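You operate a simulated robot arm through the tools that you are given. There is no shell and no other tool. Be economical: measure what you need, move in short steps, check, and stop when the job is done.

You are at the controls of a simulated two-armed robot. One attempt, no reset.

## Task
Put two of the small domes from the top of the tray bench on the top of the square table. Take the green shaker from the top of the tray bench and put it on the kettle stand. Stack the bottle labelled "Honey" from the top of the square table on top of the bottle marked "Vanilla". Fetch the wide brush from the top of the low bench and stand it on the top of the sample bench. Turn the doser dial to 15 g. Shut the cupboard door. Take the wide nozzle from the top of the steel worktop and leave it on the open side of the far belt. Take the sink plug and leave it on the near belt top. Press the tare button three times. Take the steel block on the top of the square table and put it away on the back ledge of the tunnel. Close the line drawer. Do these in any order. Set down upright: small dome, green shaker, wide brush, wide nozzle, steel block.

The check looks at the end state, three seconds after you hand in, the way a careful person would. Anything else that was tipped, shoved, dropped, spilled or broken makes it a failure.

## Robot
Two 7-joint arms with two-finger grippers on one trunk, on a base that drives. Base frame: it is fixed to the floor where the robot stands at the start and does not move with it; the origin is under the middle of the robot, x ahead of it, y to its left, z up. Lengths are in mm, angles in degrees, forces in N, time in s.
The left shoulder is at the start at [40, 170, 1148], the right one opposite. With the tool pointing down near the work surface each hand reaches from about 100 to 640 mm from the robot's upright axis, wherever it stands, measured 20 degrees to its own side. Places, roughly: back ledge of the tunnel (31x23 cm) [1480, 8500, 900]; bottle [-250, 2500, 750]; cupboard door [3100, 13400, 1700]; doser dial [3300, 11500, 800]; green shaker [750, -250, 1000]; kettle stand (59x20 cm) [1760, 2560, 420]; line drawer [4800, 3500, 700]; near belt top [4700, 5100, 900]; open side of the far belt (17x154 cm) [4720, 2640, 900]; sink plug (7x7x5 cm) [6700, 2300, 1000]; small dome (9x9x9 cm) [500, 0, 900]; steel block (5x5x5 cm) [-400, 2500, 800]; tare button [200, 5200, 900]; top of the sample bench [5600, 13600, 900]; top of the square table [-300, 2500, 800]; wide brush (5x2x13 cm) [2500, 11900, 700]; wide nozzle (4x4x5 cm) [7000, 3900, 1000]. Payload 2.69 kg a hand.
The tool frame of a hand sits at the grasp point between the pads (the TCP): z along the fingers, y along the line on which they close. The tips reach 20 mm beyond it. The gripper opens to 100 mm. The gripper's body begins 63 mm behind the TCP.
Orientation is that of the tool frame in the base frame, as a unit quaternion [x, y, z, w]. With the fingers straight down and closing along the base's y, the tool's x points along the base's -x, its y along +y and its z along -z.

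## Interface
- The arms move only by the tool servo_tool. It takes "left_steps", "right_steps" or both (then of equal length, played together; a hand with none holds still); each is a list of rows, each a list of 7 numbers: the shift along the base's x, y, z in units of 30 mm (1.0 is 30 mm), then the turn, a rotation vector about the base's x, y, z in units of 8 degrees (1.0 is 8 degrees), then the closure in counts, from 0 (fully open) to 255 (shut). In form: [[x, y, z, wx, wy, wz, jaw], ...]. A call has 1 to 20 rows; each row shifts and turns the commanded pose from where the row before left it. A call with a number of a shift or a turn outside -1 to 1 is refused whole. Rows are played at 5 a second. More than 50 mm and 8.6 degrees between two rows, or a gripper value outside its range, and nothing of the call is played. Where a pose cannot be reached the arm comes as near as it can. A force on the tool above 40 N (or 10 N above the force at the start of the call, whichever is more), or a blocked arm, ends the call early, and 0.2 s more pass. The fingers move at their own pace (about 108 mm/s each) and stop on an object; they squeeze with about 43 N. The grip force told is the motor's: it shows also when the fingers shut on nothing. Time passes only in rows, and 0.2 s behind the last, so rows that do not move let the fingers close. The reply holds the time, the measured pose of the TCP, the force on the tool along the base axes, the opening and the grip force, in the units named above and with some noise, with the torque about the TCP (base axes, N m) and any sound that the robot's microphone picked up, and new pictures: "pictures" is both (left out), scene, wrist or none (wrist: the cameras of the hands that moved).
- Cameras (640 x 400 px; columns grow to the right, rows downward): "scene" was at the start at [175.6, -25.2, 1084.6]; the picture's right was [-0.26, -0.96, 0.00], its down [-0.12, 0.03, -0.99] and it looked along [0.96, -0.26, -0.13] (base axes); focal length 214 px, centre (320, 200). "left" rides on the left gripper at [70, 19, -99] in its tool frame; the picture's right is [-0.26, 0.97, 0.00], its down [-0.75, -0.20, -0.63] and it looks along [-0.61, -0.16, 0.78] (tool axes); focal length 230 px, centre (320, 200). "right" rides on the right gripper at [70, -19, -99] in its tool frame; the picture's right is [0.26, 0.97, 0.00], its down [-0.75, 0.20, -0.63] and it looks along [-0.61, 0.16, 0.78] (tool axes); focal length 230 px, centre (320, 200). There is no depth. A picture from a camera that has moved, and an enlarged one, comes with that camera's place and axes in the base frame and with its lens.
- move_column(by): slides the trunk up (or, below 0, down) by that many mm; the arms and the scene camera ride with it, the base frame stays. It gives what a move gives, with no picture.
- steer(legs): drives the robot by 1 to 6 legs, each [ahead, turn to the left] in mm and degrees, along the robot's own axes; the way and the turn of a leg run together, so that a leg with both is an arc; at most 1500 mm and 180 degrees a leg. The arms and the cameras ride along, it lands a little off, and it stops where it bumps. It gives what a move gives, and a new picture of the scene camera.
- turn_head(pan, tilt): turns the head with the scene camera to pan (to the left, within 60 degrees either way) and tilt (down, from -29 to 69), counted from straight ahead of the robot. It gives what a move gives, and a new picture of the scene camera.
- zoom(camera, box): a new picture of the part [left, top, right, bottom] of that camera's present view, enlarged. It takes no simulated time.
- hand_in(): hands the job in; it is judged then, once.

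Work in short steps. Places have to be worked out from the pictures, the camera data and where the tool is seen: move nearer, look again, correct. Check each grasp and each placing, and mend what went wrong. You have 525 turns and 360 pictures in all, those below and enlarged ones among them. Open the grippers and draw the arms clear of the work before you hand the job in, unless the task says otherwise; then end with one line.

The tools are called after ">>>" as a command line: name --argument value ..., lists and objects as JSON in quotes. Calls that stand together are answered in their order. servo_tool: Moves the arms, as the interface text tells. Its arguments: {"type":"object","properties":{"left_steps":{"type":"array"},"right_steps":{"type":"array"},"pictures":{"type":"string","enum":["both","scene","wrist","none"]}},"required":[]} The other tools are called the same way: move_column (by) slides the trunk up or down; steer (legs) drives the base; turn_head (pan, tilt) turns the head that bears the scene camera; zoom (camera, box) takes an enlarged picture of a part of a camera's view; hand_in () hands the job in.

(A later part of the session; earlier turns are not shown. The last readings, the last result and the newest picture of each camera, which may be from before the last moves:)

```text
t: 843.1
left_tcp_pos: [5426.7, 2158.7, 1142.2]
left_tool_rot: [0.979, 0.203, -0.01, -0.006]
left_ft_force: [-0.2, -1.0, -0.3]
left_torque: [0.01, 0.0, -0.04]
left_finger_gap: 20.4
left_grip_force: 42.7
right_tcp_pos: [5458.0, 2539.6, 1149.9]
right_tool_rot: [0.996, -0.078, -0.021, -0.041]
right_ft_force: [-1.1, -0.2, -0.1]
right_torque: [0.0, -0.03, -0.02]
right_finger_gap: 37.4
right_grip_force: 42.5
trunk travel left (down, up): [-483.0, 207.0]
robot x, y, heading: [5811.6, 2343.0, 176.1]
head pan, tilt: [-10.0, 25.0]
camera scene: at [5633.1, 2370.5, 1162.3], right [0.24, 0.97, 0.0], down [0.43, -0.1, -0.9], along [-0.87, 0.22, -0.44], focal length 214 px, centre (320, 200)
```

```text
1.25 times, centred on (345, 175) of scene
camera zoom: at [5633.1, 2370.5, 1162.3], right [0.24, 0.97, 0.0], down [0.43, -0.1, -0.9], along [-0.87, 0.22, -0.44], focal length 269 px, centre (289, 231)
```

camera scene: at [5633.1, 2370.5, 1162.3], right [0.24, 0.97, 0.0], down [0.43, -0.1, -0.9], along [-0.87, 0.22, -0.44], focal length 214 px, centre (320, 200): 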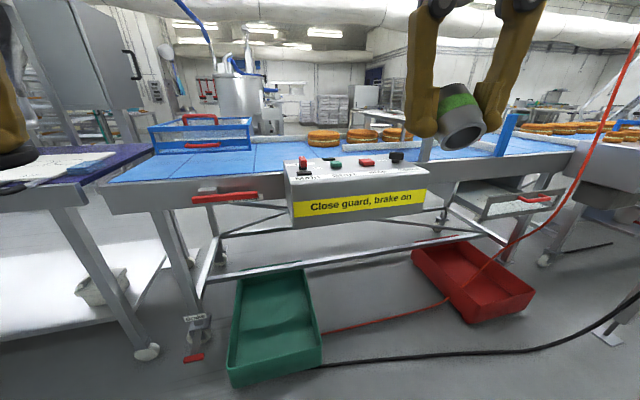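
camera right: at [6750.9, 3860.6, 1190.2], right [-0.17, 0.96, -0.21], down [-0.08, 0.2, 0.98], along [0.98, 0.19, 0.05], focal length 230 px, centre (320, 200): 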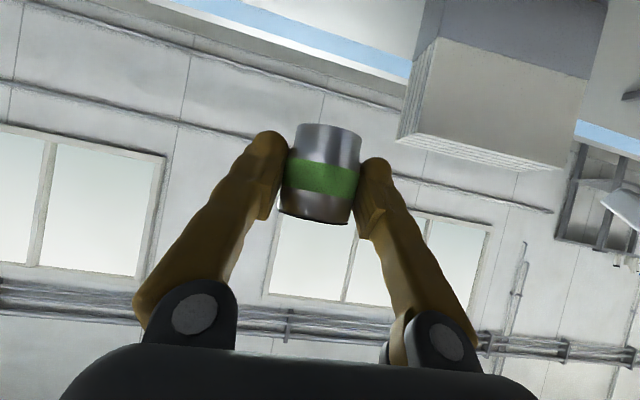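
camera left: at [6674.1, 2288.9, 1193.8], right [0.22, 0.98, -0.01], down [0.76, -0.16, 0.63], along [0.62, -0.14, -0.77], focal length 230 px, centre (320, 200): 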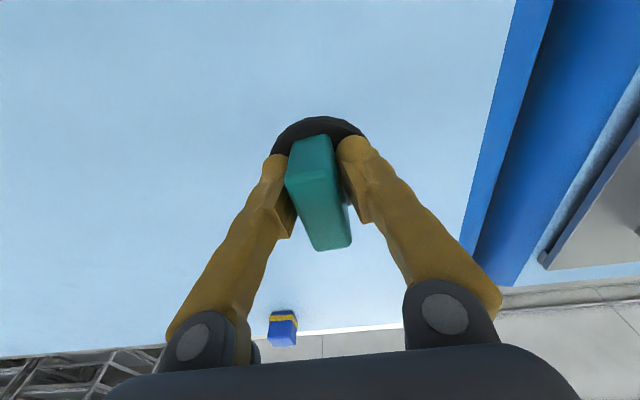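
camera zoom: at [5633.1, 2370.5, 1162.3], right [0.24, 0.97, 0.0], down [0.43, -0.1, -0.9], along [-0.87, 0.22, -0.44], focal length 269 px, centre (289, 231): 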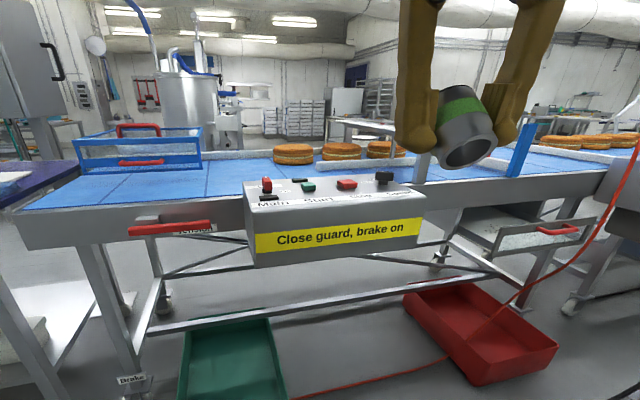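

The near lane of the blue belt (x≈4640–4820) is the open side; free around y≈2640. Crates and a floor cable limit the base to x≥5395. Move to (5405,2460), heading 180.

>>> servo_tool --left_steps '[[0, 0, 0, 0, 0, 0, 255], [0, 0, 0, 0, 0, 0, 255], [0, 0, 0, 0, 0, 0, 255], [0, 0, 0, 0, 0, 0, 255], [0, 0, 0, 0, 0, 0, 255]]' --pictures "none"

>>> steer --legs '[[0, -12]]'

>>> steer --legs '[[415, 0]]'

>>> servo_tool --left_steps '[[0, 0, 0, 0, 0, 0, 255], [0, 0, 0, 0, 0, 0, 255], [0, 0, 0, 0, 0, 0, 255], [0, 0, 0, 0, 0, 0, 255], [0, 0, 0, 0, 0, 0, 255]]' --pictures "none"

>>> steer --legs '[[0, 15]]'

```text
t: 844.3
left_tcp_pos: [5445.6, 2156.4, 1148.7]
left_tool_rot: [0.979, 0.203, -0.019, -0.007]
left_ft_force: [0.8, -0.5, -1.3]
left_torque: [-0.02, 0.03, -0.01]
left_finger_gap: 20.4
left_grip_force: 42.7
right_tcp_pos: [5477.0, 2540.1, 1155.4]
right_tool_rot: [0.996, -0.079, -0.03, -0.041]
right_ft_force: [-0.2, -0.6, -1.7]
right_torque: [0.01, 0.02, -0.01]
right_finger_gap: 37.1
right_grip_force: 43.2
trunk travel left (down, up): [-483.0, 207.0]
robot x, y, heading: [5812.9, 2347.6, 176.1]
head pan, tilt: [-10.0, 25.0]
```

```text
t: 845.5
left_tcp_pos: [5415.5, 2237.5, 1149.0]
left_tool_rot: [0.995, 0.101, -0.018, -0.009]
left_ft_force: [-0.3, -0.2, -1.7]
left_torque: [-0.03, 0.02, -0.01]
left_finger_gap: 20.3
left_grip_force: 42.6
right_tcp_pos: [5523.8, 2605.2, 1156.0]
right_tool_rot: [0.982, -0.181, -0.025, -0.043]
right_ft_force: [-0.8, -0.3, -0.3]
right_torque: [-0.02, 0.03, 0.02]
right_finger_gap: 37.3
right_grip_force: 43.3
trunk travel left (down, up): [-483.0, 207.0]
robot x, y, heading: [5813.4, 2344.3, 164.4]
head pan, tilt: [-10.0, 25.0]
camera scene: at [5642.5, 2406.3, 1162.3], right [0.43, 0.9, 0.0], down [0.4, -0.19, -0.9], along [-0.81, 0.39, -0.44], focal length 214 px, centre (320, 200)
```

scene: 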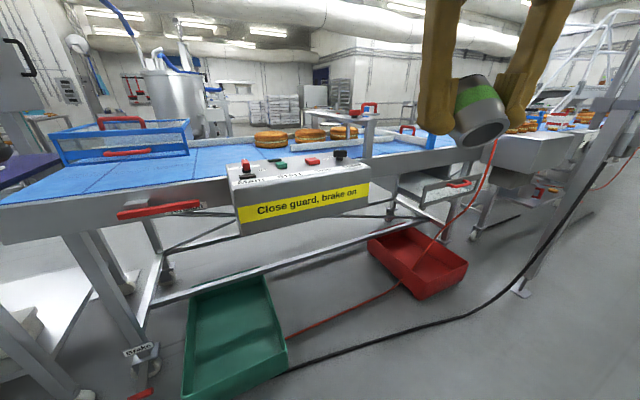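

```text
t: 848.0
left_tcp_pos: [5094.8, 2325.2, 1126.3]
left_tool_rot: [0.994, 0.105, 0.021, 0.008]
left_ft_force: [0.2, -1.0, 0.5]
left_torque: [0.06, 0.03, 0.0]
left_finger_gap: 20.5
left_grip_force: 42.9
right_tcp_pos: [5200.1, 2697.1, 1142.4]
right_tool_rot: [0.983, -0.18, 0.001, -0.043]
right_ft_force: [-0.2, 0.1, -0.7]
right_torque: [0.02, 0.05, -0.01]
right_finger_gap: 37.0
right_grip_force: 43.3
trunk travel left (down, up): [-483.0, 207.0]
robot x, y, heading: [5433.5, 2450.9, 164.5]
head pan, tilt: [-10.0, 25.0]
stopped in leg 1: the robot was blocked; the commanded pose is now the measured one
camera scene: at [5261.5, 2513.9, 1162.5], right [0.43, 0.9, 0.0], down [0.4, -0.19, -0.9], along [-0.81, 0.39, -0.44], focal length 214 px, centre (320, 200)
```

scene: 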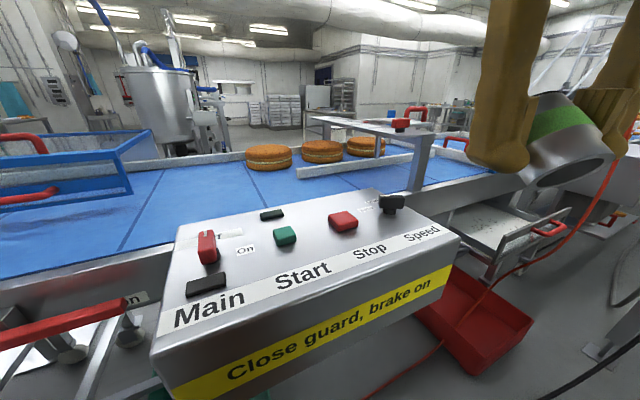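

```text
t: 849.2
left_tcp_pos: [5094.9, 2326.0, 1125.5]
left_tool_rot: [0.994, 0.105, 0.021, 0.008]
left_ft_force: [0.0, 0.0, -2.0]
left_torque: [-0.01, 0.03, 0.0]
left_finger_gap: 20.5
left_grip_force: 43.0
right_tcp_pos: [5199.0, 2697.8, 1142.5]
right_tool_rot: [0.983, -0.179, 0.002, -0.042]
right_ft_force: [-0.2, 0.5, -0.8]
right_torque: [0.0, 0.02, 0.01]
right_finger_gap: 37.3
right_grip_force: 42.9
trunk travel left (down, up): [-483.0, 207.0]
robot x, y, heading: [5434.4, 2448.9, 164.6]
head pan, tilt: [-10.0, 25.0]
```

```text
t: 850.1
left_tcp_pos: [5147.0, 2305.5, 1117.5]
left_tool_rot: [0.991, 0.123, 0.057, -0.001]
left_ft_force: [0.6, -0.5, -0.8]
left_torque: [0.08, 0.02, 0.0]
left_finger_gap: 20.4
left_grip_force: 42.9
right_tcp_pos: [5233.3, 2674.0, 1134.3]
right_tool_rot: [0.987, -0.153, 0.025, -0.042]
right_ft_force: [0.3, -0.1, -1.4]
right_torque: [0.06, 0.03, 0.02]
right_finger_gap: 37.1
right_grip_force: 42.8
trunk travel left (down, up): [-483.0, 207.0]
robot x, y, heading: [5432.3, 2449.2, 167.1]
head pan, tilt: [-10.0, 25.0]
stopped in leg 1: the robot was blocked; the commanded pose is now the measured one
camera scene: at [5257.4, 2504.7, 1162.5], right [0.39, 0.92, 0.0], down [0.4, -0.17, -0.9], along [-0.83, 0.35, -0.44], focal length 214 px, centre (320, 200)
```

scene: 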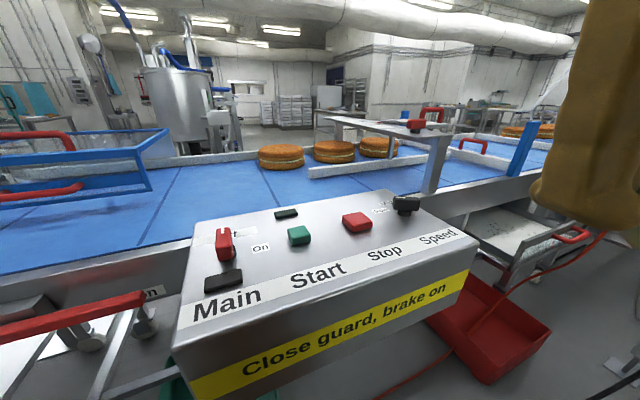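

The base may have touched the green floor crate. Look down to check.

>>> turn_head --pan 20 --tilt 60

```text
t: 851.1
left_tcp_pos: [5146.6, 2306.6, 1117.9]
left_tool_rot: [0.991, 0.124, 0.058, 0.0]
left_ft_force: [-0.6, 0.2, -0.6]
left_torque: [-0.03, -0.02, -0.02]
left_finger_gap: 20.5
left_grip_force: 43.2
right_tcp_pos: [5230.5, 2677.0, 1135.6]
right_tool_rot: [0.987, -0.154, 0.024, -0.043]
right_ft_force: [0.9, 0.3, -0.8]
right_torque: [-0.02, 0.01, 0.01]
right_finger_gap: 37.2
right_grip_force: 43.2
trunk travel left (down, up): [-483.0, 207.0]
robot x, y, heading: [5431.1, 2449.6, 167.1]
head pan, tilt: [20.0, 60.0]
camera scene: at [5276.6, 2462.6, 1112.8], right [-0.12, 0.99, -0.01], down [0.87, 0.11, -0.49], along [-0.48, -0.07, -0.87], focal length 214 px, centre (320, 200)
```

scene: 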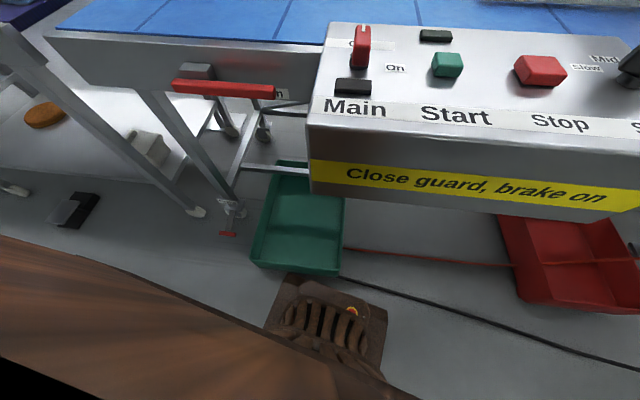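

The control box front is at x≈5100 and the crate is only touched, not displaced. Back off 50, settle, and turn to heading 180.

>>> steer --legs '[[-55, 0]]'

>>> servo_tool --left_steps '[[-0.5, 0, 0.3, 0, 0, 0, 255], [-0.5, 0, 0.3, 0, 0.3, 0, 255], [-0.5, 0, 0.3, 0, 0.3, 0, 255], [0, 0, 0, 0, 0, 0, 255], [0, 0, 0, 0, 0, 0, 255], [0, 0, 0, 0, 0, 0, 255], [0, 0, 0, 0, 0, 0, 255]]' --pictures "none"

>>> steer --legs '[[0, 13]]'

```text
t: 852.0
left_tcp_pos: [5206.5, 2292.9, 1133.1]
left_tool_rot: [0.992, 0.121, 0.024, -0.012]
left_ft_force: [-0.7, -0.2, -1.7]
left_torque: [-0.01, -0.02, -0.01]
left_finger_gap: 20.8
left_grip_force: 42.7
right_tcp_pos: [5287.6, 2663.7, 1151.0]
right_tool_rot: [0.987, -0.154, -0.014, -0.044]
right_ft_force: [-0.7, 0.7, -0.4]
right_torque: [-0.02, -0.02, -0.01]
right_finger_gap: 37.3
right_grip_force: 43.5
trunk travel left (down, up): [-483.0, 207.0]
robot x, y, heading: [5485.2, 2442.3, 167.4]
head pan, tilt: [20.0, 60.0]
camera scene: at [5369.6, 2441.6, 1117.5], right [-0.13, 0.99, 0.01], down [0.85, 0.11, -0.52], along [-0.51, -0.06, -0.86], focal length 214 px, centre (320, 200)
```

scene: 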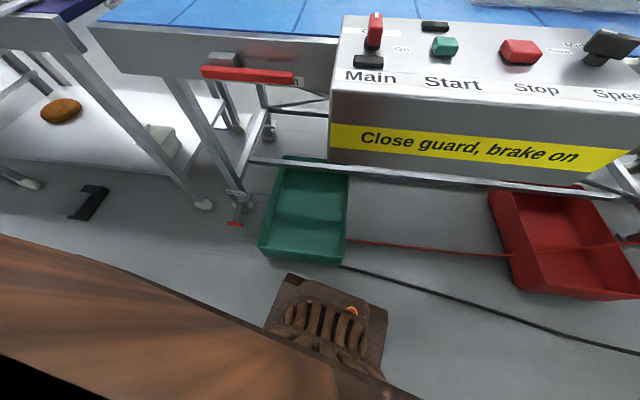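

```text
t: 853.6
left_tcp_pos: [5150.2, 2295.5, 1152.1]
left_tool_rot: [0.993, 0.121, -0.001, -0.01]
left_ft_force: [0.9, -0.3, -0.4]
left_torque: [0.05, 0.09, 0.01]
left_finger_gap: 20.5
left_grip_force: 43.0
right_tcp_pos: [5274.9, 2667.8, 1144.4]
right_tool_rot: [0.987, -0.154, 0.002, -0.044]
right_ft_force: [0.3, -1.2, -1.7]
right_torque: [0.02, 0.08, 0.04]
right_finger_gap: 37.2
right_grip_force: 42.9
trunk travel left (down, up): [-483.0, 207.0]
robot x, y, heading: [5486.0, 2436.7, 167.3]
head pan, tilt: [20.0, 60.0]
```

```text
t: 854.8
left_tcp_pos: [5221.3, 2234.1, 1132.0]
left_tool_rot: [0.977, 0.209, 0.037, -0.002]
left_ft_force: [-0.3, 0.4, -0.3]
left_torque: [0.11, 0.02, -0.02]
left_finger_gap: 20.5
left_grip_force: 43.3
right_tcp_pos: [5257.5, 2616.4, 1139.1]
right_tool_rot: [0.997, -0.07, 0.012, -0.034]
right_ft_force: [1.0, -0.9, -1.8]
right_torque: [0.04, 0.05, -0.03]
right_finger_gap: 37.4
right_grip_force: 42.9
trunk travel left (down, up): [-483.0, 207.0]
robot x, y, heading: [5483.8, 2441.7, 177.5]
head pan, tilt: [20.0, 60.0]
stopped in leg 1: the robot was blocked; the commanded pose is now the measured one
camera scene: at [5332.6, 2422.2, 1112.9], right [-0.3, 0.95, 0.0], down [0.83, 0.26, -0.49], along [-0.46, -0.15, -0.87], focal length 214 px, centre (320, 200)
```

scene: 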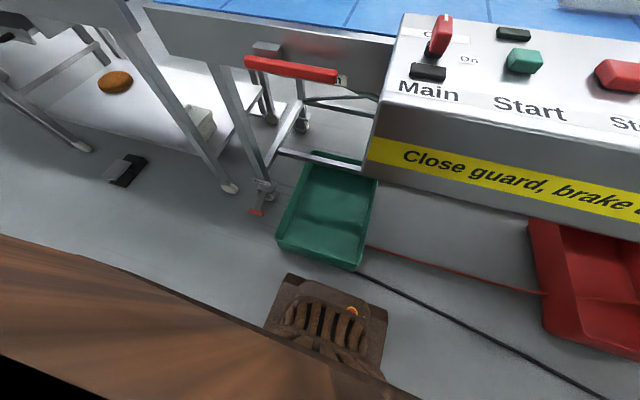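

Heading 177.5° is fine. Square up the right hand's yaw/roll, raise the left, then pitch the right hand forward ~56° while extending.

>>> servo_tool --left_steps '[[0, -0.3, 0.4, 0, 0, 0, 255], [0, -0.3, 0.4, 0, 0.3, 0, 255], [0, 0, 0.4, 0, 0.2, 0, 255], [0, 0, 0, 0, 0, 0, 255], [0, 0, 0, 0, 0, 0, 255], [0, 0, 0, 0, 0, 0, 255], [0, 0, 0, 0, 0, 0, 255], [0, 0, 0, 0, 0, 0, 255], [0, 0, 0, 0, 0, 0, 255], [0, 0, 0, 0, 0, 0, 255], [0, 0, 0, 0, 0, 0, 255], [0, 0, 0, 0, 0, 0, 255], [0, 0, 0, 0, 0, 0, 255], [0, 0, 0, 0, 0, 0, 255], [0, 0, 0, 0, 0, 0, 255], [0, 0, 0, 0, 0, 0, 255]]' --right_steps '[[-0.6, 0, 0, -0.24, 0, 0.55, 255], [-0.6, 0, 0, -0.23, 0, 0.55, 255], [-0.7, 0, 0, 0, 0.3, 0, 255], [-0.7, 0, 0, 0, 0.6, 0, 255], [-0.7, 0, 0.2, 0, 0.6, 0, 255], [-0.7, 0, 0.2, 0, 0.6, 0, 255], [-0.7, 0, 0.2, 0, 0.6, 0, 255], [-0.7, 0, 0.2, 0, 0.6, 0, 255], [-0.7, 0, 0.2, 0, 0.6, 0, 255], [-0.7, 0, 0.2, 0, 0.6, 0, 255], [-0.7, 0, 0.2, 0, 0.6, 0, 255], [-0.6, 0, 0.2, 0, 0.6, 0, 255], [0, 0, 0, 0, 0.6, 0, 255], [0, 0, 0, 0, 0.6, 0, 255], [0, 0, 0, 0, 0, 0, 255], [0, 0, 0, 0, 0, 0, 255]]' --pictures "none"

>>> turn_head --pan -15 --tilt 25

```text
t: 858.2
left_tcp_pos: [5210.4, 2219.6, 1179.3]
left_tool_rot: [0.978, 0.209, -0.019, -0.014]
left_ft_force: [-0.6, 0.0, -1.1]
left_torque: [0.01, 0.01, 0.03]
left_finger_gap: 20.7
left_grip_force: 42.6
right_tcp_pos: [5022.2, 2626.0, 1188.7]
right_tool_rot: [0.886, 0.006, -0.463, -0.016]
right_ft_force: [-0.4, -0.3, -1.2]
right_torque: [0.0, -0.02, -0.01]
right_finger_gap: 37.4
right_grip_force: 43.0
trunk travel left (down, up): [-483.0, 207.0]
robot x, y, heading: [5484.1, 2442.1, 177.3]
head pan, tilt: [20.0, 60.0]
```

```text
t: 859.2
left_tcp_pos: [5211.1, 2220.2, 1180.0]
left_tool_rot: [0.978, 0.209, -0.019, -0.015]
left_ft_force: [0.1, 0.0, -0.7]
left_torque: [-0.01, 0.0, -0.03]
left_finger_gap: 20.4
left_grip_force: 43.4
right_tcp_pos: [5022.4, 2625.8, 1188.5]
right_tool_rot: [0.886, 0.007, -0.463, -0.016]
right_ft_force: [-0.4, -0.6, -0.9]
right_torque: [0.03, 0.01, 0.01]
right_finger_gap: 37.5
right_grip_force: 43.1
trunk travel left (down, up): [-483.0, 207.0]
robot x, y, heading: [5486.5, 2437.3, 177.2]
head pan, tilt: [-15.0, 25.0]
camera scene: at [5305.7, 2472.2, 1162.2], right [0.3, 0.95, 0.0], down [0.42, -0.13, -0.9], along [-0.86, 0.27, -0.44], focal length 214 px, centre (320, 200)
```

scene: 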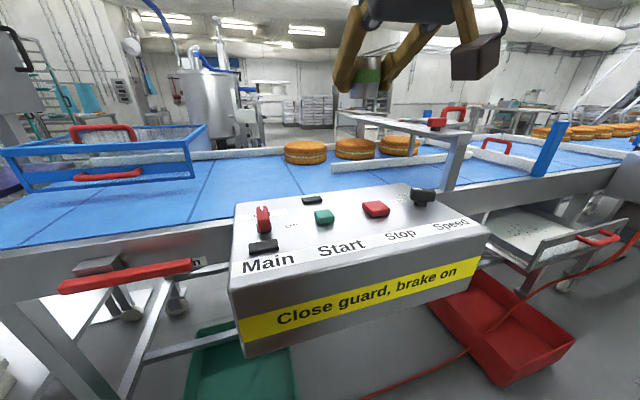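

Orientation is right. Advance over the control box toward the belt spot (4765,2640), descending along the tool axis.

>>> servo_tool --right_steps '[[-0.6, 0.1, -0.4, -0.27, -0.09, 0, 255], [-0.6, 0.1, -0.5, 0, 0, 0, 255], [-0.6, 0.1, -0.5, 0, 0, 0, 255], [-0.6, 0.1, -0.5, 0, 0, 0, 255], [-0.6, 0.1, -0.5, 0, 0, 0, 255], [-0.6, 0, -0.5, 0, 0, 0, 255], [-0.6, 0, -0.5, 0, 0, 0, 255], [-0.6, 0, -0.5, 0, 0, 0, 255], [-0.5, 0, -0.5, 0, 0, 0, 255], [0, 0, 0, 0, 0, 0, 255], [0, 0, 0, 0, 0, 0, 255]]' --pictures "both"

```text
t: 861.6
left_tcp_pos: [5211.6, 2219.4, 1180.2]
left_tool_rot: [0.978, 0.207, -0.018, -0.014]
left_ft_force: [-0.3, 0.4, -0.8]
left_torque: [0.03, -0.01, 0.0]
left_finger_gap: 20.5
left_grip_force: 43.3
right_tcp_pos: [4863.0, 2638.8, 1055.5]
right_tool_rot: [0.89, -0.002, -0.456, 0.002]
right_ft_force: [-0.2, -0.3, -1.5]
right_torque: [-0.02, 0.01, 0.0]
right_finger_gap: 37.2
right_grip_force: 42.9
trunk travel left (down, up): [-483.0, 207.0]
robot x, y, heading: [5483.9, 2436.8, 177.4]
head pan, tilt: [-15.0, 25.0]
camera scene: at [5305.3, 2472.4, 1162.3], right [0.3, 0.95, 0.0], down [0.42, -0.13, -0.9], along [-0.86, 0.28, -0.44], focal length 214 px, centre (320, 200)
camera right: at [4986.0, 2659.0, 1058.5], right [0.15, -0.97, -0.21], down [0.07, -0.2, 0.98], along [-0.99, -0.16, 0.04], focal length 230 px, centre (320, 200)
```

scene: 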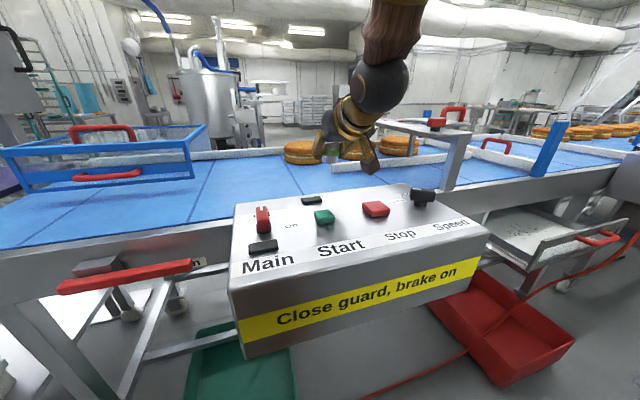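
right: 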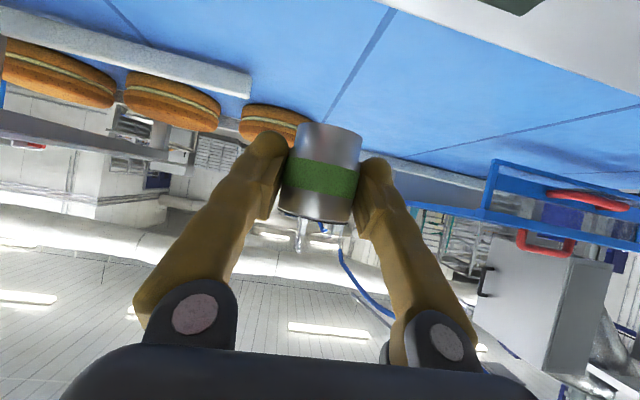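

Continue to (4775,2640,965).

>>> servo_tool --right_steps '[[-0.6, 0, -0.5, 0, 0, 0, 255], [-0.6, 0, -0.5, 0, 0, 0, 255], [-0.6, 0, -0.6, 0, 0, 0, 255], [-0.6, 0, -0.6, 0, 0, 0, 255], [-0.5, 0, -0.6, 0, 0, 0, 255], [0, 0, 0, 0, 0, 0, 255], [0, 0, 0, 0, 0, 0, 255]]' --pictures "both"

```text
t: 863.2
left_tcp_pos: [5211.7, 2220.3, 1179.5]
left_tool_rot: [0.978, 0.209, -0.019, -0.014]
left_ft_force: [-0.4, 0.0, -0.8]
left_torque: [0.0, -0.01, 0.01]
left_finger_gap: 20.7
left_grip_force: 43.0
right_tcp_pos: [4776.4, 2642.5, 973.3]
right_tool_rot: [0.89, -0.003, -0.456, 0.0]
right_ft_force: [-0.8, -0.2, 0.0]
right_torque: [-0.02, 0.01, 0.01]
right_finger_gap: 37.2
right_grip_force: 43.1
trunk travel left (down, up): [-483.0, 207.0]
robot x, y, heading: [5482.2, 2441.0, 177.0]
head pan, tilt: [-15.0, 25.0]
camera scene: at [5305.3, 2472.4, 1162.3], right [0.3, 0.95, 0.0], down [0.42, -0.13, -0.9], along [-0.86, 0.28, -0.44], focal length 214 px, centre (320, 200)
camera right: at [4898.6, 2659.3, 975.2], right [0.15, -0.97, -0.21], down [0.07, -0.2, 0.98], along [-0.99, -0.16, 0.04], focal length 230 px, centre (320, 200)
```

scene: 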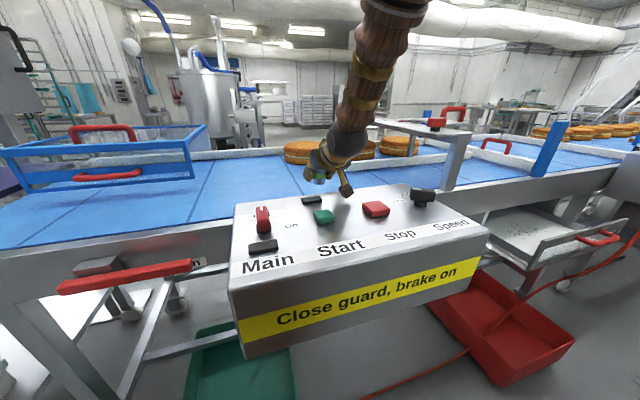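
right: 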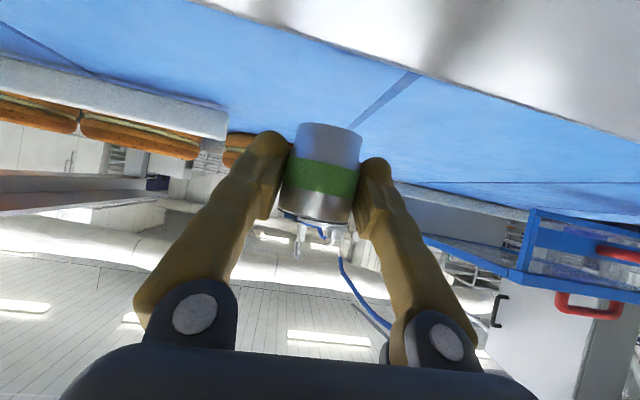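

The camera housing is close to the control box's rear edge, so I go 35 mm further (x≈4742) before lowering.

>>> servo_tool --right_steps '[[-0.4, 0, 0, 0, 0, 0, 255], [-0.4, 0, 0, 0, 0, 0, 255], [-0.35, 0, 0, 0, 0, 0, 255], [0, 0, 0, 0, 0, 0, 255], [0, 0, 0, 0, 0, 0, 255]]' --pictures "none"

```text
t: 863.9
left_tcp_pos: [5231.5, 2217.8, 1172.1]
left_tool_rot: [0.976, 0.216, 0.0, -0.014]
left_ft_force: [0.9, -1.1, -0.1]
left_torque: [0.03, 0.06, -0.01]
left_finger_gap: 20.4
left_grip_force: 42.7
right_tcp_pos: [4763.9, 2638.1, 987.8]
right_tool_rot: [0.885, -0.001, -0.466, 0.0]
right_ft_force: [0.3, -0.9, -0.9]
right_torque: [0.02, 0.02, -0.08]
right_finger_gap: 37.5
right_grip_force: 42.7
trunk travel left (down, up): [-483.0, 207.0]
robot x, y, heading: [5480.9, 2440.0, 177.3]
head pan, tilt: [-15.0, 25.0]
stopped in row 3 (right hand): the arm was blocked; the commanded pose is now the measured one
```

At the reach limit; drive the base 55 mm forward (still clear of crate and cable).

>>> servo_tool --right_steps '[[0, 0, 0, 0, 0, 0, 255], [0, 0, 0, 0, 0, 0, 255], [0, 0, 0, 0, 0, 0, 255], [0, 0, 0, 0, 0, 0, 255], [0, 0, 0, 0, 0, 0, 255]]' --pictures "none"

>>> steer --legs '[[55, 0]]'

>>> servo_tool --right_steps '[[0, 0, 0, 0, 0, 0, 255], [0, 0, 0, 0, 0, 0, 255], [0, 0, 0, 0, 0, 0, 255], [0, 0, 0, 0, 0, 0, 255], [0, 0, 0, 0, 0, 0, 255]]' --pictures "both"

```text
t: 865.1
left_tcp_pos: [5228.9, 2219.3, 1173.4]
left_tool_rot: [0.976, 0.215, 0.001, -0.011]
left_ft_force: [-0.2, -0.6, -0.6]
left_torque: [-0.03, -0.02, 0.01]
left_finger_gap: 20.5
left_grip_force: 43.4
right_tcp_pos: [4763.6, 2639.4, 984.6]
right_tool_rot: [0.886, -0.001, -0.463, 0.001]
right_ft_force: [1.3, -0.5, -1.2]
right_torque: [-0.01, 0.01, 0.01]
right_finger_gap: 37.3
right_grip_force: 42.7
trunk travel left (down, up): [-483.0, 207.0]
robot x, y, heading: [5485.2, 2439.1, 177.1]
head pan, tilt: [-15.0, 25.0]
```

```text
t: 866.1
left_tcp_pos: [5169.4, 2222.7, 1172.3]
left_tool_rot: [0.977, 0.214, 0.001, -0.011]
left_ft_force: [-0.5, 0.1, -0.8]
left_torque: [-0.07, -0.08, 0.0]
left_finger_gap: 20.7
left_grip_force: 43.1
right_tcp_pos: [4703.0, 2643.1, 981.2]
right_tool_rot: [0.887, -0.002, -0.462, 0.001]
right_ft_force: [-0.2, 0.6, -1.8]
right_torque: [0.0, 0.01, 0.0]
right_finger_gap: 37.0
right_grip_force: 43.4
trunk travel left (down, up): [-483.0, 207.0]
robot x, y, heading: [5429.8, 2441.8, 177.3]
head pan, tilt: [-15.0, 25.0]
camera scene: at [5246.1, 2475.3, 1161.7], right [0.3, 0.95, 0.01], down [0.42, -0.13, -0.9], along [-0.85, 0.28, -0.44], focal length 214 px, centre (320, 200)
```

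scene: 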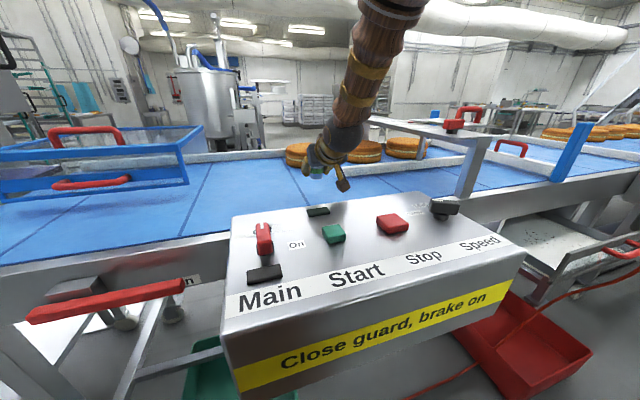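

```text
t: 867.3
left_tcp_pos: [5178.5, 2223.7, 1173.2]
left_tool_rot: [0.972, 0.233, 0.013, -0.02]
left_ft_force: [-0.1, -0.1, -1.1]
left_torque: [-0.02, -0.01, 0.01]
left_finger_gap: 20.5
left_grip_force: 42.9
right_tcp_pos: [4721.2, 2640.0, 994.8]
right_tool_rot: [0.882, -0.002, -0.47, 0.0]
right_ft_force: [-0.5, 0.4, -0.2]
right_torque: [0.01, 0.01, 0.0]
right_finger_gap: 37.3
right_grip_force: 42.7
trunk travel left (down, up): [-483.0, 207.0]
robot x, y, heading: [5424.2, 2441.8, 177.3]
head pan, tilt: [-15.0, 25.0]
camera scene: at [5249.9, 2475.0, 1162.4], right [0.3, 0.95, 0.0], down [0.42, -0.13, -0.9], along [-0.86, 0.28, -0.44], focal length 214 px, centre (320, 200)
camera right: at [4842.9, 2658.8, 993.4], right [0.14, -0.97, -0.21], down [0.1, -0.2, 0.97], along [-0.98, -0.16, 0.07], focal length 230 px, centre (320, 200)
```

scene: 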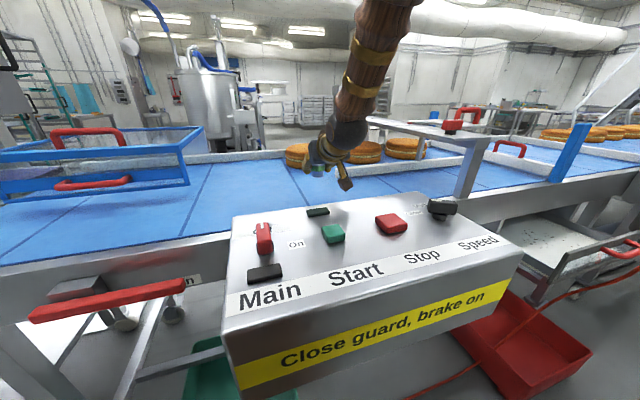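
right: 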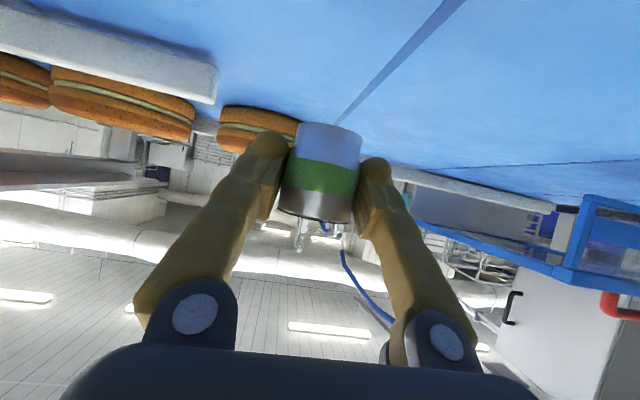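

TCP at (4721,2640,995) - centred on the open side. Lower by the trunk 35 mm first, then gently by servo.

>>> move_column --by -35

>>> servo_tool --right_steps '[[0, 0, -0.1, 0, -0.2, 0, 255], [0, 0, -0.15, 0, 0, 0, 255], [0, 0, -0.15, 0, 0, 0, 255], [0, 0, 0, 0, 0, 0, 255], [0, 0, 0, 0, 0, 0, 255]]' --pictures "wrist"

```text
t: 867.9
left_tcp_pos: [5185.7, 2222.8, 1147.2]
left_tool_rot: [0.967, 0.253, 0.027, -0.03]
left_ft_force: [-0.1, -0.4, -0.8]
left_torque: [0.0, 0.03, 0.03]
left_finger_gap: 20.7
left_grip_force: 42.1
right_tcp_pos: [4736.6, 2637.6, 984.0]
right_tool_rot: [0.878, -0.001, -0.478, -0.001]
right_ft_force: [-0.1, -0.7, -0.8]
right_torque: [0.02, 0.0, -0.08]
right_finger_gap: 37.0
right_grip_force: 42.7
trunk travel left (down, up): [-455.0, 235.0]
robot x, y, heading: [5430.2, 2444.0, 177.3]
head pan, tilt: [-15.0, 25.0]
stopped: the force on the tool passed its limit at 47 N (the readings are from after the stop); the commanded pose is now the measured one
```

```text
t: 869.1
left_tcp_pos: [5183.5, 2224.2, 1146.8]
left_tool_rot: [0.967, 0.253, 0.026, -0.029]
left_ft_force: [0.3, 0.5, -0.5]
left_torque: [0.0, 0.01, -0.02]
left_finger_gap: 20.7
left_grip_force: 42.8
right_tcp_pos: [4734.4, 2641.5, 969.5]
right_tool_rot: [0.885, 0.0, -0.465, -0.001]
right_ft_force: [-0.3, -0.4, -2.1]
right_torque: [0.0, 0.01, 0.0]
right_finger_gap: 37.2
right_grip_force: 42.6
trunk travel left (down, up): [-455.0, 235.0]
robot x, y, heading: [5431.2, 2444.4, 177.2]
head pan, tilt: [-15.0, 25.0]
camera right: at [4856.6, 2658.4, 968.8], right [0.14, -0.97, -0.21], down [0.09, -0.2, 0.98], along [-0.99, -0.16, 0.06], focal length 230 px, centre (320, 200)
```

right: 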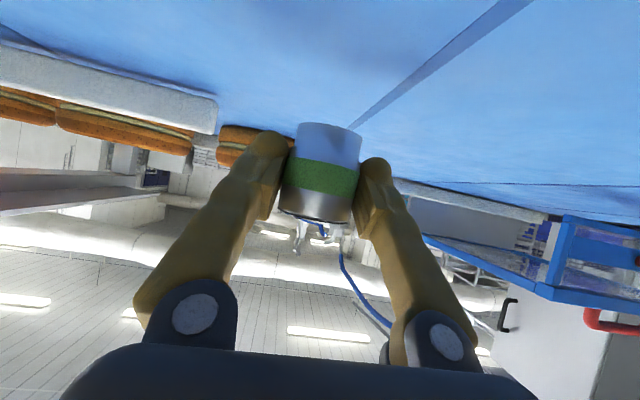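

Something strained the left hand (too close to the body). Move the left hand forward to a better place, then continue.

>>> servo_tool --left_steps '[[-0.5, -0.1, 0.2, 0, 0, 0, 255], [-0.6, -0.1, 0.2, 0, 0.2, 0.2, 255], [-0.6, -0.1, 0.2, 0, 0.2, 0.2, 255], [-0.6, 0, 0.2, 0, 0, 0.2, 255], [-0.6, 0, 0, 0, 0, 0.2, 255], [0, 0, 0, 0, 0, 0, 255], [0, 0, 0, 0, 0, 0, 255]]' --pictures "none"

>>> servo_tool --right_steps '[[0, 0, -0.2, 0, -0.15, 0, 255], [0, 0, -0.2, 0, 0, 0, 255], [0, 0, -0.2, 0, 0, 0, 255], [0, 0, 0, 0, 0, 0, 255], [0, 0, 0, 0, 0, 0, 255]]' --pictures "none"

```text
t: 870.7
left_tcp_pos: [5110.3, 2214.0, 1166.4]
left_tool_rot: [0.958, 0.285, -0.012, -0.024]
left_ft_force: [0.0, 0.6, -0.9]
left_torque: [-0.03, 0.0, 0.0]
left_finger_gap: 20.4
left_grip_force: 43.2
right_tcp_pos: [4735.1, 2640.3, 969.3]
right_tool_rot: [0.885, -0.001, -0.465, -0.001]
right_ft_force: [-0.5, 0.4, -1.1]
right_torque: [0.0, -0.01, 0.02]
right_finger_gap: 37.3
right_grip_force: 43.2
trunk travel left (down, up): [-455.0, 235.0]
robot x, y, heading: [5430.5, 2444.7, 177.3]
head pan, tilt: [-15.0, 25.0]
```

```text
t: 871.3
left_tcp_pos: [5134.0, 2212.5, 1152.0]
left_tool_rot: [0.958, 0.285, 0.015, -0.015]
left_ft_force: [0.3, 0.2, -0.2]
left_torque: [0.03, -0.03, 0.04]
left_finger_gap: 21.0
left_grip_force: 42.9
right_tcp_pos: [4745.3, 2639.6, 975.2]
right_tool_rot: [0.884, 0.001, -0.467, -0.003]
right_ft_force: [-1.1, -0.6, -1.0]
right_torque: [0.01, 0.02, -0.05]
right_finger_gap: 37.1
right_grip_force: 43.4
trunk travel left (down, up): [-455.0, 235.0]
robot x, y, heading: [5430.2, 2446.2, 177.0]
head pan, tilt: [-15.0, 25.0]
stopped in row 3 (right hand): the force on the tool passed its limit at 46 N (the readings are from after the stop); the commanded pose is now the measured one
```

The right hand met ~46 N: probably the nozzle touching the belt (z≈925–935). Descend again very finely.

>>> servo_tool --right_steps '[[-0.1, 0, -0.1, 0, -0.15, 0, 255], [-0.1, 0, -0.1, 0, 0, 0, 255], [0, 0, -0.07, 0, 0, 0, 255], [0, 0, 0, 0, 0, 0, 255], [0, 0, 0, 0, 0, 0, 255]]' --pictures "both"

```text
t: 872.5
left_tcp_pos: [5134.7, 2212.3, 1153.3]
left_tool_rot: [0.958, 0.285, 0.014, -0.014]
left_ft_force: [-0.1, -0.7, -1.2]
left_torque: [0.0, -0.04, -0.04]
left_finger_gap: 20.5
left_grip_force: 42.6
right_tcp_pos: [4739.1, 2640.3, 966.6]
right_tool_rot: [0.889, 0.002, -0.458, -0.002]
right_ft_force: [-0.5, -0.5, -0.4]
right_torque: [0.05, -0.09, -0.07]
right_finger_gap: 37.1
right_grip_force: 43.3
trunk travel left (down, up): [-455.0, 235.0]
robot x, y, heading: [5431.6, 2443.3, 177.2]
head pan, tilt: [-15.0, 25.0]
camera scene: at [5250.0, 2474.9, 1134.7], right [0.3, 0.95, 0.0], down [0.42, -0.13, -0.9], along [-0.86, 0.28, -0.44], focal length 214 px, centre (320, 200)
camera right: at [4860.7, 2658.3, 968.1], right [0.15, -0.97, -0.22], down [0.08, -0.21, 0.98], along [-0.99, -0.16, 0.04], focal length 230 px, centre (320, 200)
```

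scene: 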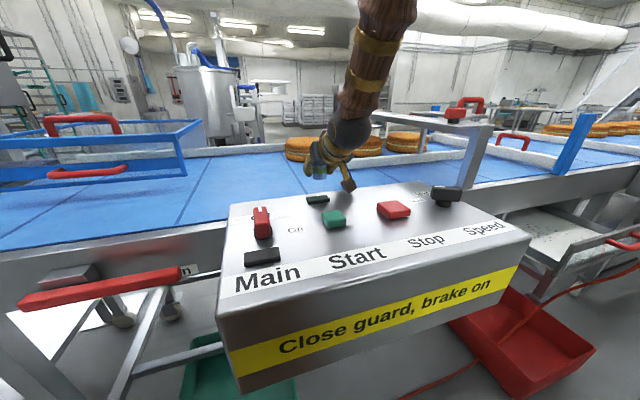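
right: 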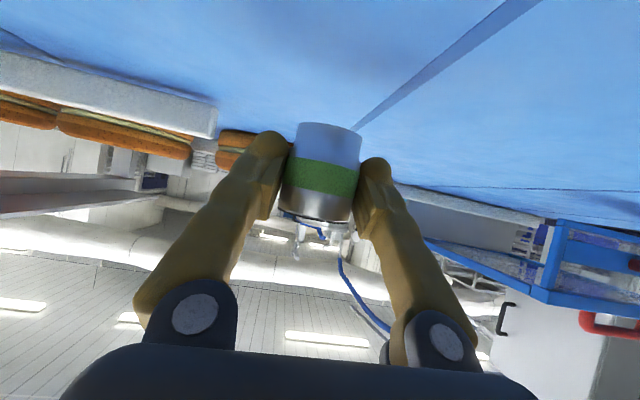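

Upright and unloaded at z=966.6. Continue lowering in 2 mm steps.

>>> servo_tool --right_steps '[[0, 0, -0.08, 0, 0, 0, 255], [0, 0, -0.08, 0, 0, 0, 255], [0, 0, -0.08, 0, 0, 0, 255], [0, 0, 0, 0, 0, 0, 255]]' --pictures "none"

```text
t: 873.3
left_tcp_pos: [5157.1, 2211.8, 1140.8]
left_tool_rot: [0.958, 0.285, 0.04, -0.005]
left_ft_force: [-0.8, -0.8, -0.6]
left_torque: [0.01, -0.01, 0.03]
left_finger_gap: 20.1
left_grip_force: 43.1
right_tcp_pos: [4750.6, 2638.9, 977.2]
right_tool_rot: [0.883, 0.002, -0.47, -0.004]
right_ft_force: [-0.7, 0.0, -1.0]
right_torque: [0.01, -0.01, 0.01]
right_finger_gap: 37.2
right_grip_force: 42.7
trunk travel left (down, up): [-455.0, 235.0]
robot x, y, heading: [5431.8, 2438.6, 177.1]
head pan, tilt: [-15.0, 25.0]
stopped in row 3 (right hand): the force on the tool passed its limit at 44 N (the readings are from after the stop); the commanded pose is now the measured one
```

The gripper's camera housing is landing on the control box, not the nozzle on the belt. A free spot without the box behind is y≈2385 (between guard and box). I lift, retract and untilt the right hand, then shift the base about 240 mm south.

>>> servo_tool --right_steps '[[0, 0, 0.4, 0, 0, 0, 255], [0.2, 0, 0.6, 0, 0, 0, 255], [0.6, 0, 0.6, 0, 0, 0, 255], [0.7, 0, 0.6, 0, -0.5, 0, 255], [0.7, 0, 0.4, 0, -0.7, 0, 255], [0.7, 0, 0, 0, -0.7, 0, 255], [0.7, 0, 0, 0, -0.7, 0, 255], [0.7, 0, 0, 0, -0.7, 0, 255], [0.7, 0, 0, 0, -0.7, 0, 255], [0.7, 0, 0, 0, -0.7, 0, 255], [0.7, 0, 0, 0, -0.7, 0, 255], [0.7, 0, 0, 0, -0.7, 0, 255], [0.5, 0, 0, 0, -0.7, 0, 255], [0, 0, 0, 0, -0.5, 0, 255], [0, 0, 0, 0, 0, 0, 255], [0, 0, 0, 0, 0, 0, 255]]' --left_steps '[[0, 0, 0.3, 0, 0.3, 0, 255], [-0.5, 0, 0.3, 0, 0.3, 0, 255], [-0.5, 0, 0.2, 0, 0, 0, 255], [-0.5, 0, 0, 0, 0, 0, 255], [0, 0, 0, 0, 0, 0, 255], [0, 0, 0, 0, 0, 0, 255], [0, 0, 0, 0, 0, 0, 255], [0, 0, 0, 0, 0, 0, 255], [0, 0, 0, 0, 0, 0, 255], [0, 0, 0, 0, 0, 0, 255], [0, 0, 0, 0, 0, 0, 255], [0, 0, 0, 0, 0, 0, 255], [0, 0, 0, 0, 0, 0, 255], [0, 0, 0, 0, 0, 0, 255], [0, 0, 0, 0, 0, 0, 255], [0, 0, 0, 0, 0, 0, 255]]' --pictures "none"

>>> steer --legs '[[-300, 0]]'

```text
t: 876.7
left_tcp_pos: [5107.7, 2211.9, 1174.8]
left_tool_rot: [0.958, 0.284, -0.021, -0.025]
left_ft_force: [-0.2, 0.4, -1.2]
left_torque: [-0.01, 0.03, 0.0]
left_finger_gap: 20.9
left_grip_force: 43.0
right_tcp_pos: [4979.0, 2638.2, 1054.3]
right_tool_rot: [1.0, 0.004, 0.021, -0.002]
right_ft_force: [0.5, -0.5, -0.7]
right_torque: [0.03, -0.02, 0.03]
right_finger_gap: 37.3
right_grip_force: 43.0
trunk travel left (down, up): [-455.0, 235.0]
robot x, y, heading: [5429.2, 2445.7, 176.9]
head pan, tilt: [-15.0, 25.0]
```

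```text
t: 878.7
left_tcp_pos: [5401.5, 2199.4, 1174.8]
left_tool_rot: [0.958, 0.285, -0.022, -0.025]
left_ft_force: [0.6, 0.0, -0.3]
left_torque: [0.02, 0.03, 0.03]
left_finger_gap: 20.5
left_grip_force: 42.7
right_tcp_pos: [5272.7, 2625.2, 1054.4]
right_tool_rot: [1.0, 0.002, 0.021, -0.002]
right_ft_force: [-0.9, -0.2, -0.2]
right_torque: [-0.02, 0.01, 0.01]
right_finger_gap: 37.0
right_grip_force: 43.2
trunk travel left (down, up): [-455.0, 235.0]
robot x, y, heading: [5722.5, 2428.6, 177.1]
head pan, tilt: [-15.0, 25.0]
camera scene: at [5543.7, 2461.2, 1134.9], right [0.31, 0.95, 0.0], down [0.42, -0.13, -0.9], along [-0.86, 0.28, -0.44], focal length 214 px, centre (320, 200)
```

scene: 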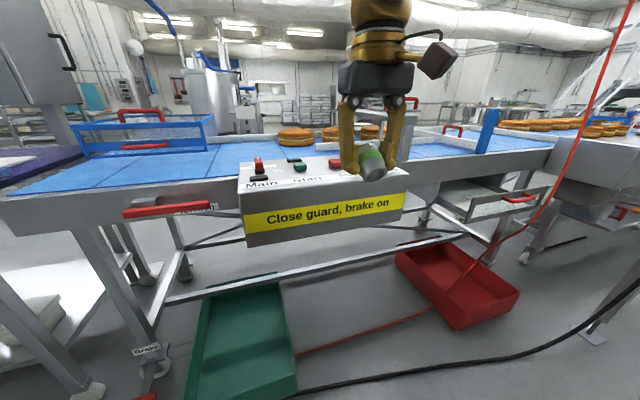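

The guard only covers the far part; the open strip continues in front of it. At y≈2260 nothing is behind the hand. Shift the base to about (5440,2085).

>>> servo_tool --right_steps '[[0, 0, 0.4, 0, 0, 0, 255], [0, 0, 0.4, 0, 0, 0, 255], [0, 0, 0, 0, 0, 0, 255], [0, 0, 0, 0, 0, 0, 255], [0, 0, 0, 0, 0, 0, 255], [0, 0, 0, 0, 0, 0, 255]]' --pictures "none"

>>> steer --legs '[[0, 53]]'

>>> servo_tool --right_steps '[[0, 0, 0, 0, 0, 0, 255], [0, 0, 0, 0, 0, 0, 255], [0, 0, 0, 0, 0, 0, 255], [0, 0, 0, 0, 0, 0, 255], [0, 0, 0, 0, 0, 0, 255]]' --pictures "none"

>>> steer --legs '[[440, 0]]'

>>> servo_tool --right_steps '[[0, 0, 0, 0, 0, 0, 255], [0, 0, 0, 0, 0, 0, 255], [0, 0, 0, 0, 0, 0, 255], [0, 0, 0, 0, 0, 0, 255], [0, 0, 0, 0, 0, 0, 255]]' --pictures "none"

>>> steer --legs '[[0, -50]]'

```text
t: 880.1
left_tcp_pos: [5422.2, 2197.8, 1161.4]
left_tool_rot: [0.959, 0.284, 0.002, -0.014]
left_ft_force: [0.1, 0.2, -1.3]
left_torque: [0.0, 0.02, 0.02]
left_finger_gap: 20.2
left_grip_force: 43.2
right_tcp_pos: [5288.8, 2623.5, 1084.7]
right_tool_rot: [1.0, 0.003, 0.013, -0.003]
right_ft_force: [0.1, -0.2, -0.6]
right_torque: [0.05, -0.01, 0.0]
right_finger_gap: 37.5
right_grip_force: 43.0
trunk travel left (down, up): [-455.0, 235.0]
robot x, y, heading: [5720.7, 2428.3, 177.3]
head pan, tilt: [-15.0, 25.0]
```

```text
t: 883.0
left_tcp_pos: [5727.5, 2049.9, 1172.6]
left_tool_rot: [0.73, 0.683, -0.028, -0.012]
left_ft_force: [0.6, 0.0, -0.5]
left_torque: [-0.02, 0.01, -0.02]
left_finger_gap: 20.7
left_grip_force: 42.7
right_tcp_pos: [5306.1, 2197.3, 1083.7]
right_tool_rot: [0.893, 0.45, 0.01, -0.009]
right_ft_force: [-0.3, 1.0, -1.4]
right_torque: [0.0, 0.03, 0.03]
right_finger_gap: 37.3
right_grip_force: 42.6
trunk travel left (down, up): [-455.0, 235.0]
robot x, y, heading: [5716.7, 2433.4, -129.5]
head pan, tilt: [-15.0, 25.0]
camera scene: at [5584.5, 2308.1, 1134.8], right [-0.58, 0.81, 0.0], down [0.35, 0.26, -0.9], along [-0.73, -0.52, -0.44], focal length 214 px, centre (320, 200)
```

scene: 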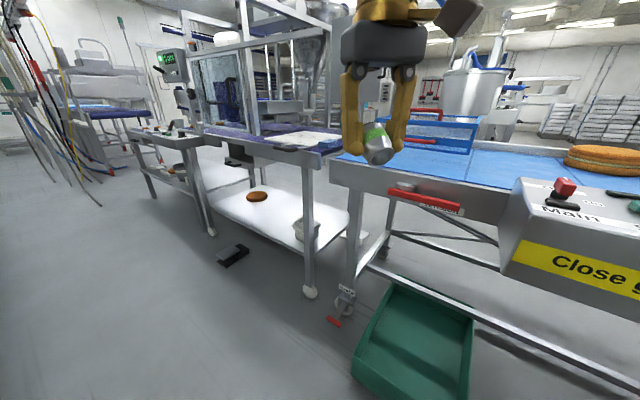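

```text
t: 884.2
left_tcp_pos: [5740.4, 2064.9, 1161.3]
left_tool_rot: [0.73, 0.683, -0.003, -0.013]
left_ft_force: [0.0, -0.1, -1.1]
left_torque: [0.0, 0.0, 0.0]
left_finger_gap: 20.7
left_grip_force: 43.0
right_tcp_pos: [5317.9, 2210.8, 1091.0]
right_tool_rot: [0.893, 0.451, 0.003, -0.006]
right_ft_force: [0.2, -0.6, -0.2]
right_torque: [-0.01, -0.01, 0.01]
right_finger_gap: 37.4
right_grip_force: 43.2
trunk travel left (down, up): [-455.0, 235.0]
robot x, y, heading: [5718.9, 2431.6, -129.4]
head pan, tilt: [-15.0, 25.0]
```

```text
t: 886.8
left_tcp_pos: [5462.0, 1730.8, 1160.3]
left_tool_rot: [0.73, 0.683, -0.003, -0.014]
left_ft_force: [-0.4, -0.6, -1.0]
left_torque: [0.04, -0.01, 0.02]
left_finger_gap: 20.7
left_grip_force: 43.3
right_tcp_pos: [5038.7, 1875.9, 1091.3]
right_tool_rot: [0.893, 0.45, 0.004, -0.006]
right_ft_force: [-0.4, 0.0, -0.7]
right_torque: [-0.02, 0.01, -0.01]
right_finger_gap: 37.3
right_grip_force: 42.8
trunk travel left (down, up): [-455.0, 235.0]
robot x, y, heading: [5443.7, 2095.3, -129.9]
head pan, tilt: [-15.0, 25.0]
camera scene: at [5306.6, 1973.0, 1134.6], right [-0.58, 0.82, 0.0], down [0.36, 0.26, -0.9], along [-0.73, -0.52, -0.44], focal length 214 px, centre (320, 200)
```

scene: 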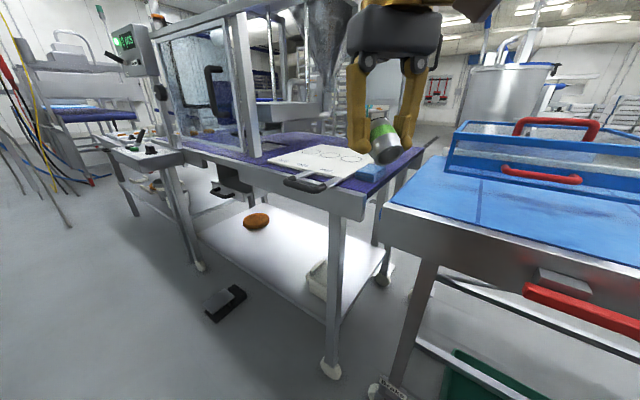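

```text
t: 888.0
left_tcp_pos: [5477.0, 1747.6, 1151.8]
left_tool_rot: [0.731, 0.682, 0.021, -0.017]
left_ft_force: [-0.3, -0.5, -0.5]
left_torque: [-0.02, 0.01, 0.0]
left_finger_gap: 20.6
left_grip_force: 42.7
right_tcp_pos: [5050.7, 1889.2, 1098.2]
right_tool_rot: [0.894, 0.449, -0.005, -0.003]
right_ft_force: [-0.3, 0.0, -1.0]
right_torque: [-0.01, -0.01, 0.03]
right_finger_gap: 37.1
right_grip_force: 43.4
trunk travel left (down, up): [-455.0, 235.0]
robot x, y, heading: [5441.6, 2096.7, -130.1]
head pan, tilt: [-15.0, 25.0]
```

```text
t: 889.5
left_tcp_pos: [5415.9, 1762.7, 1153.8]
left_tool_rot: [0.792, 0.608, 0.035, -0.029]
left_ft_force: [1.5, 1.1, -1.4]
left_torque: [-0.03, 0.06, -0.01]
left_finger_gap: 20.5
left_grip_force: 42.9
right_tcp_pos: [5043.1, 2005.9, 1110.7]
right_tool_rot: [0.939, 0.343, -0.02, 0.0]
right_ft_force: [0.6, 0.1, -0.7]
right_torque: [-0.02, 0.04, 0.02]
right_finger_gap: 37.1
right_grip_force: 43.2
trunk travel left (down, up): [-455.0, 235.0]
robot x, y, heading: [5444.6, 2097.5, -142.7]
head pan, tilt: [-15.0, 25.0]
stopped in leg 1: the robot was blocked; the commanded pose is now the measured one
camera scene: at [5286.3, 2004.0, 1135.0], right [-0.38, 0.93, 0.01], down [0.4, 0.17, -0.9], along [-0.83, -0.34, -0.44], focal length 214 px, centre (320, 200)
```

scene: 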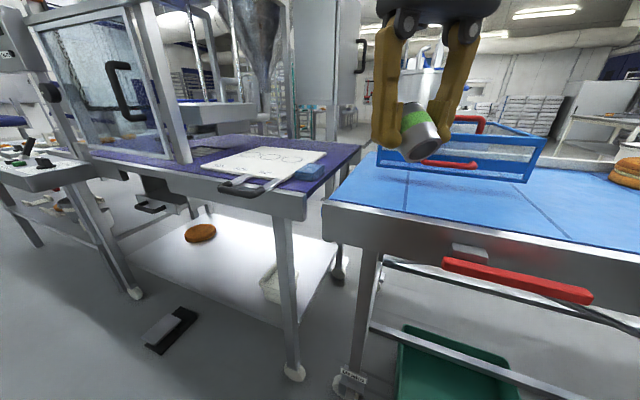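

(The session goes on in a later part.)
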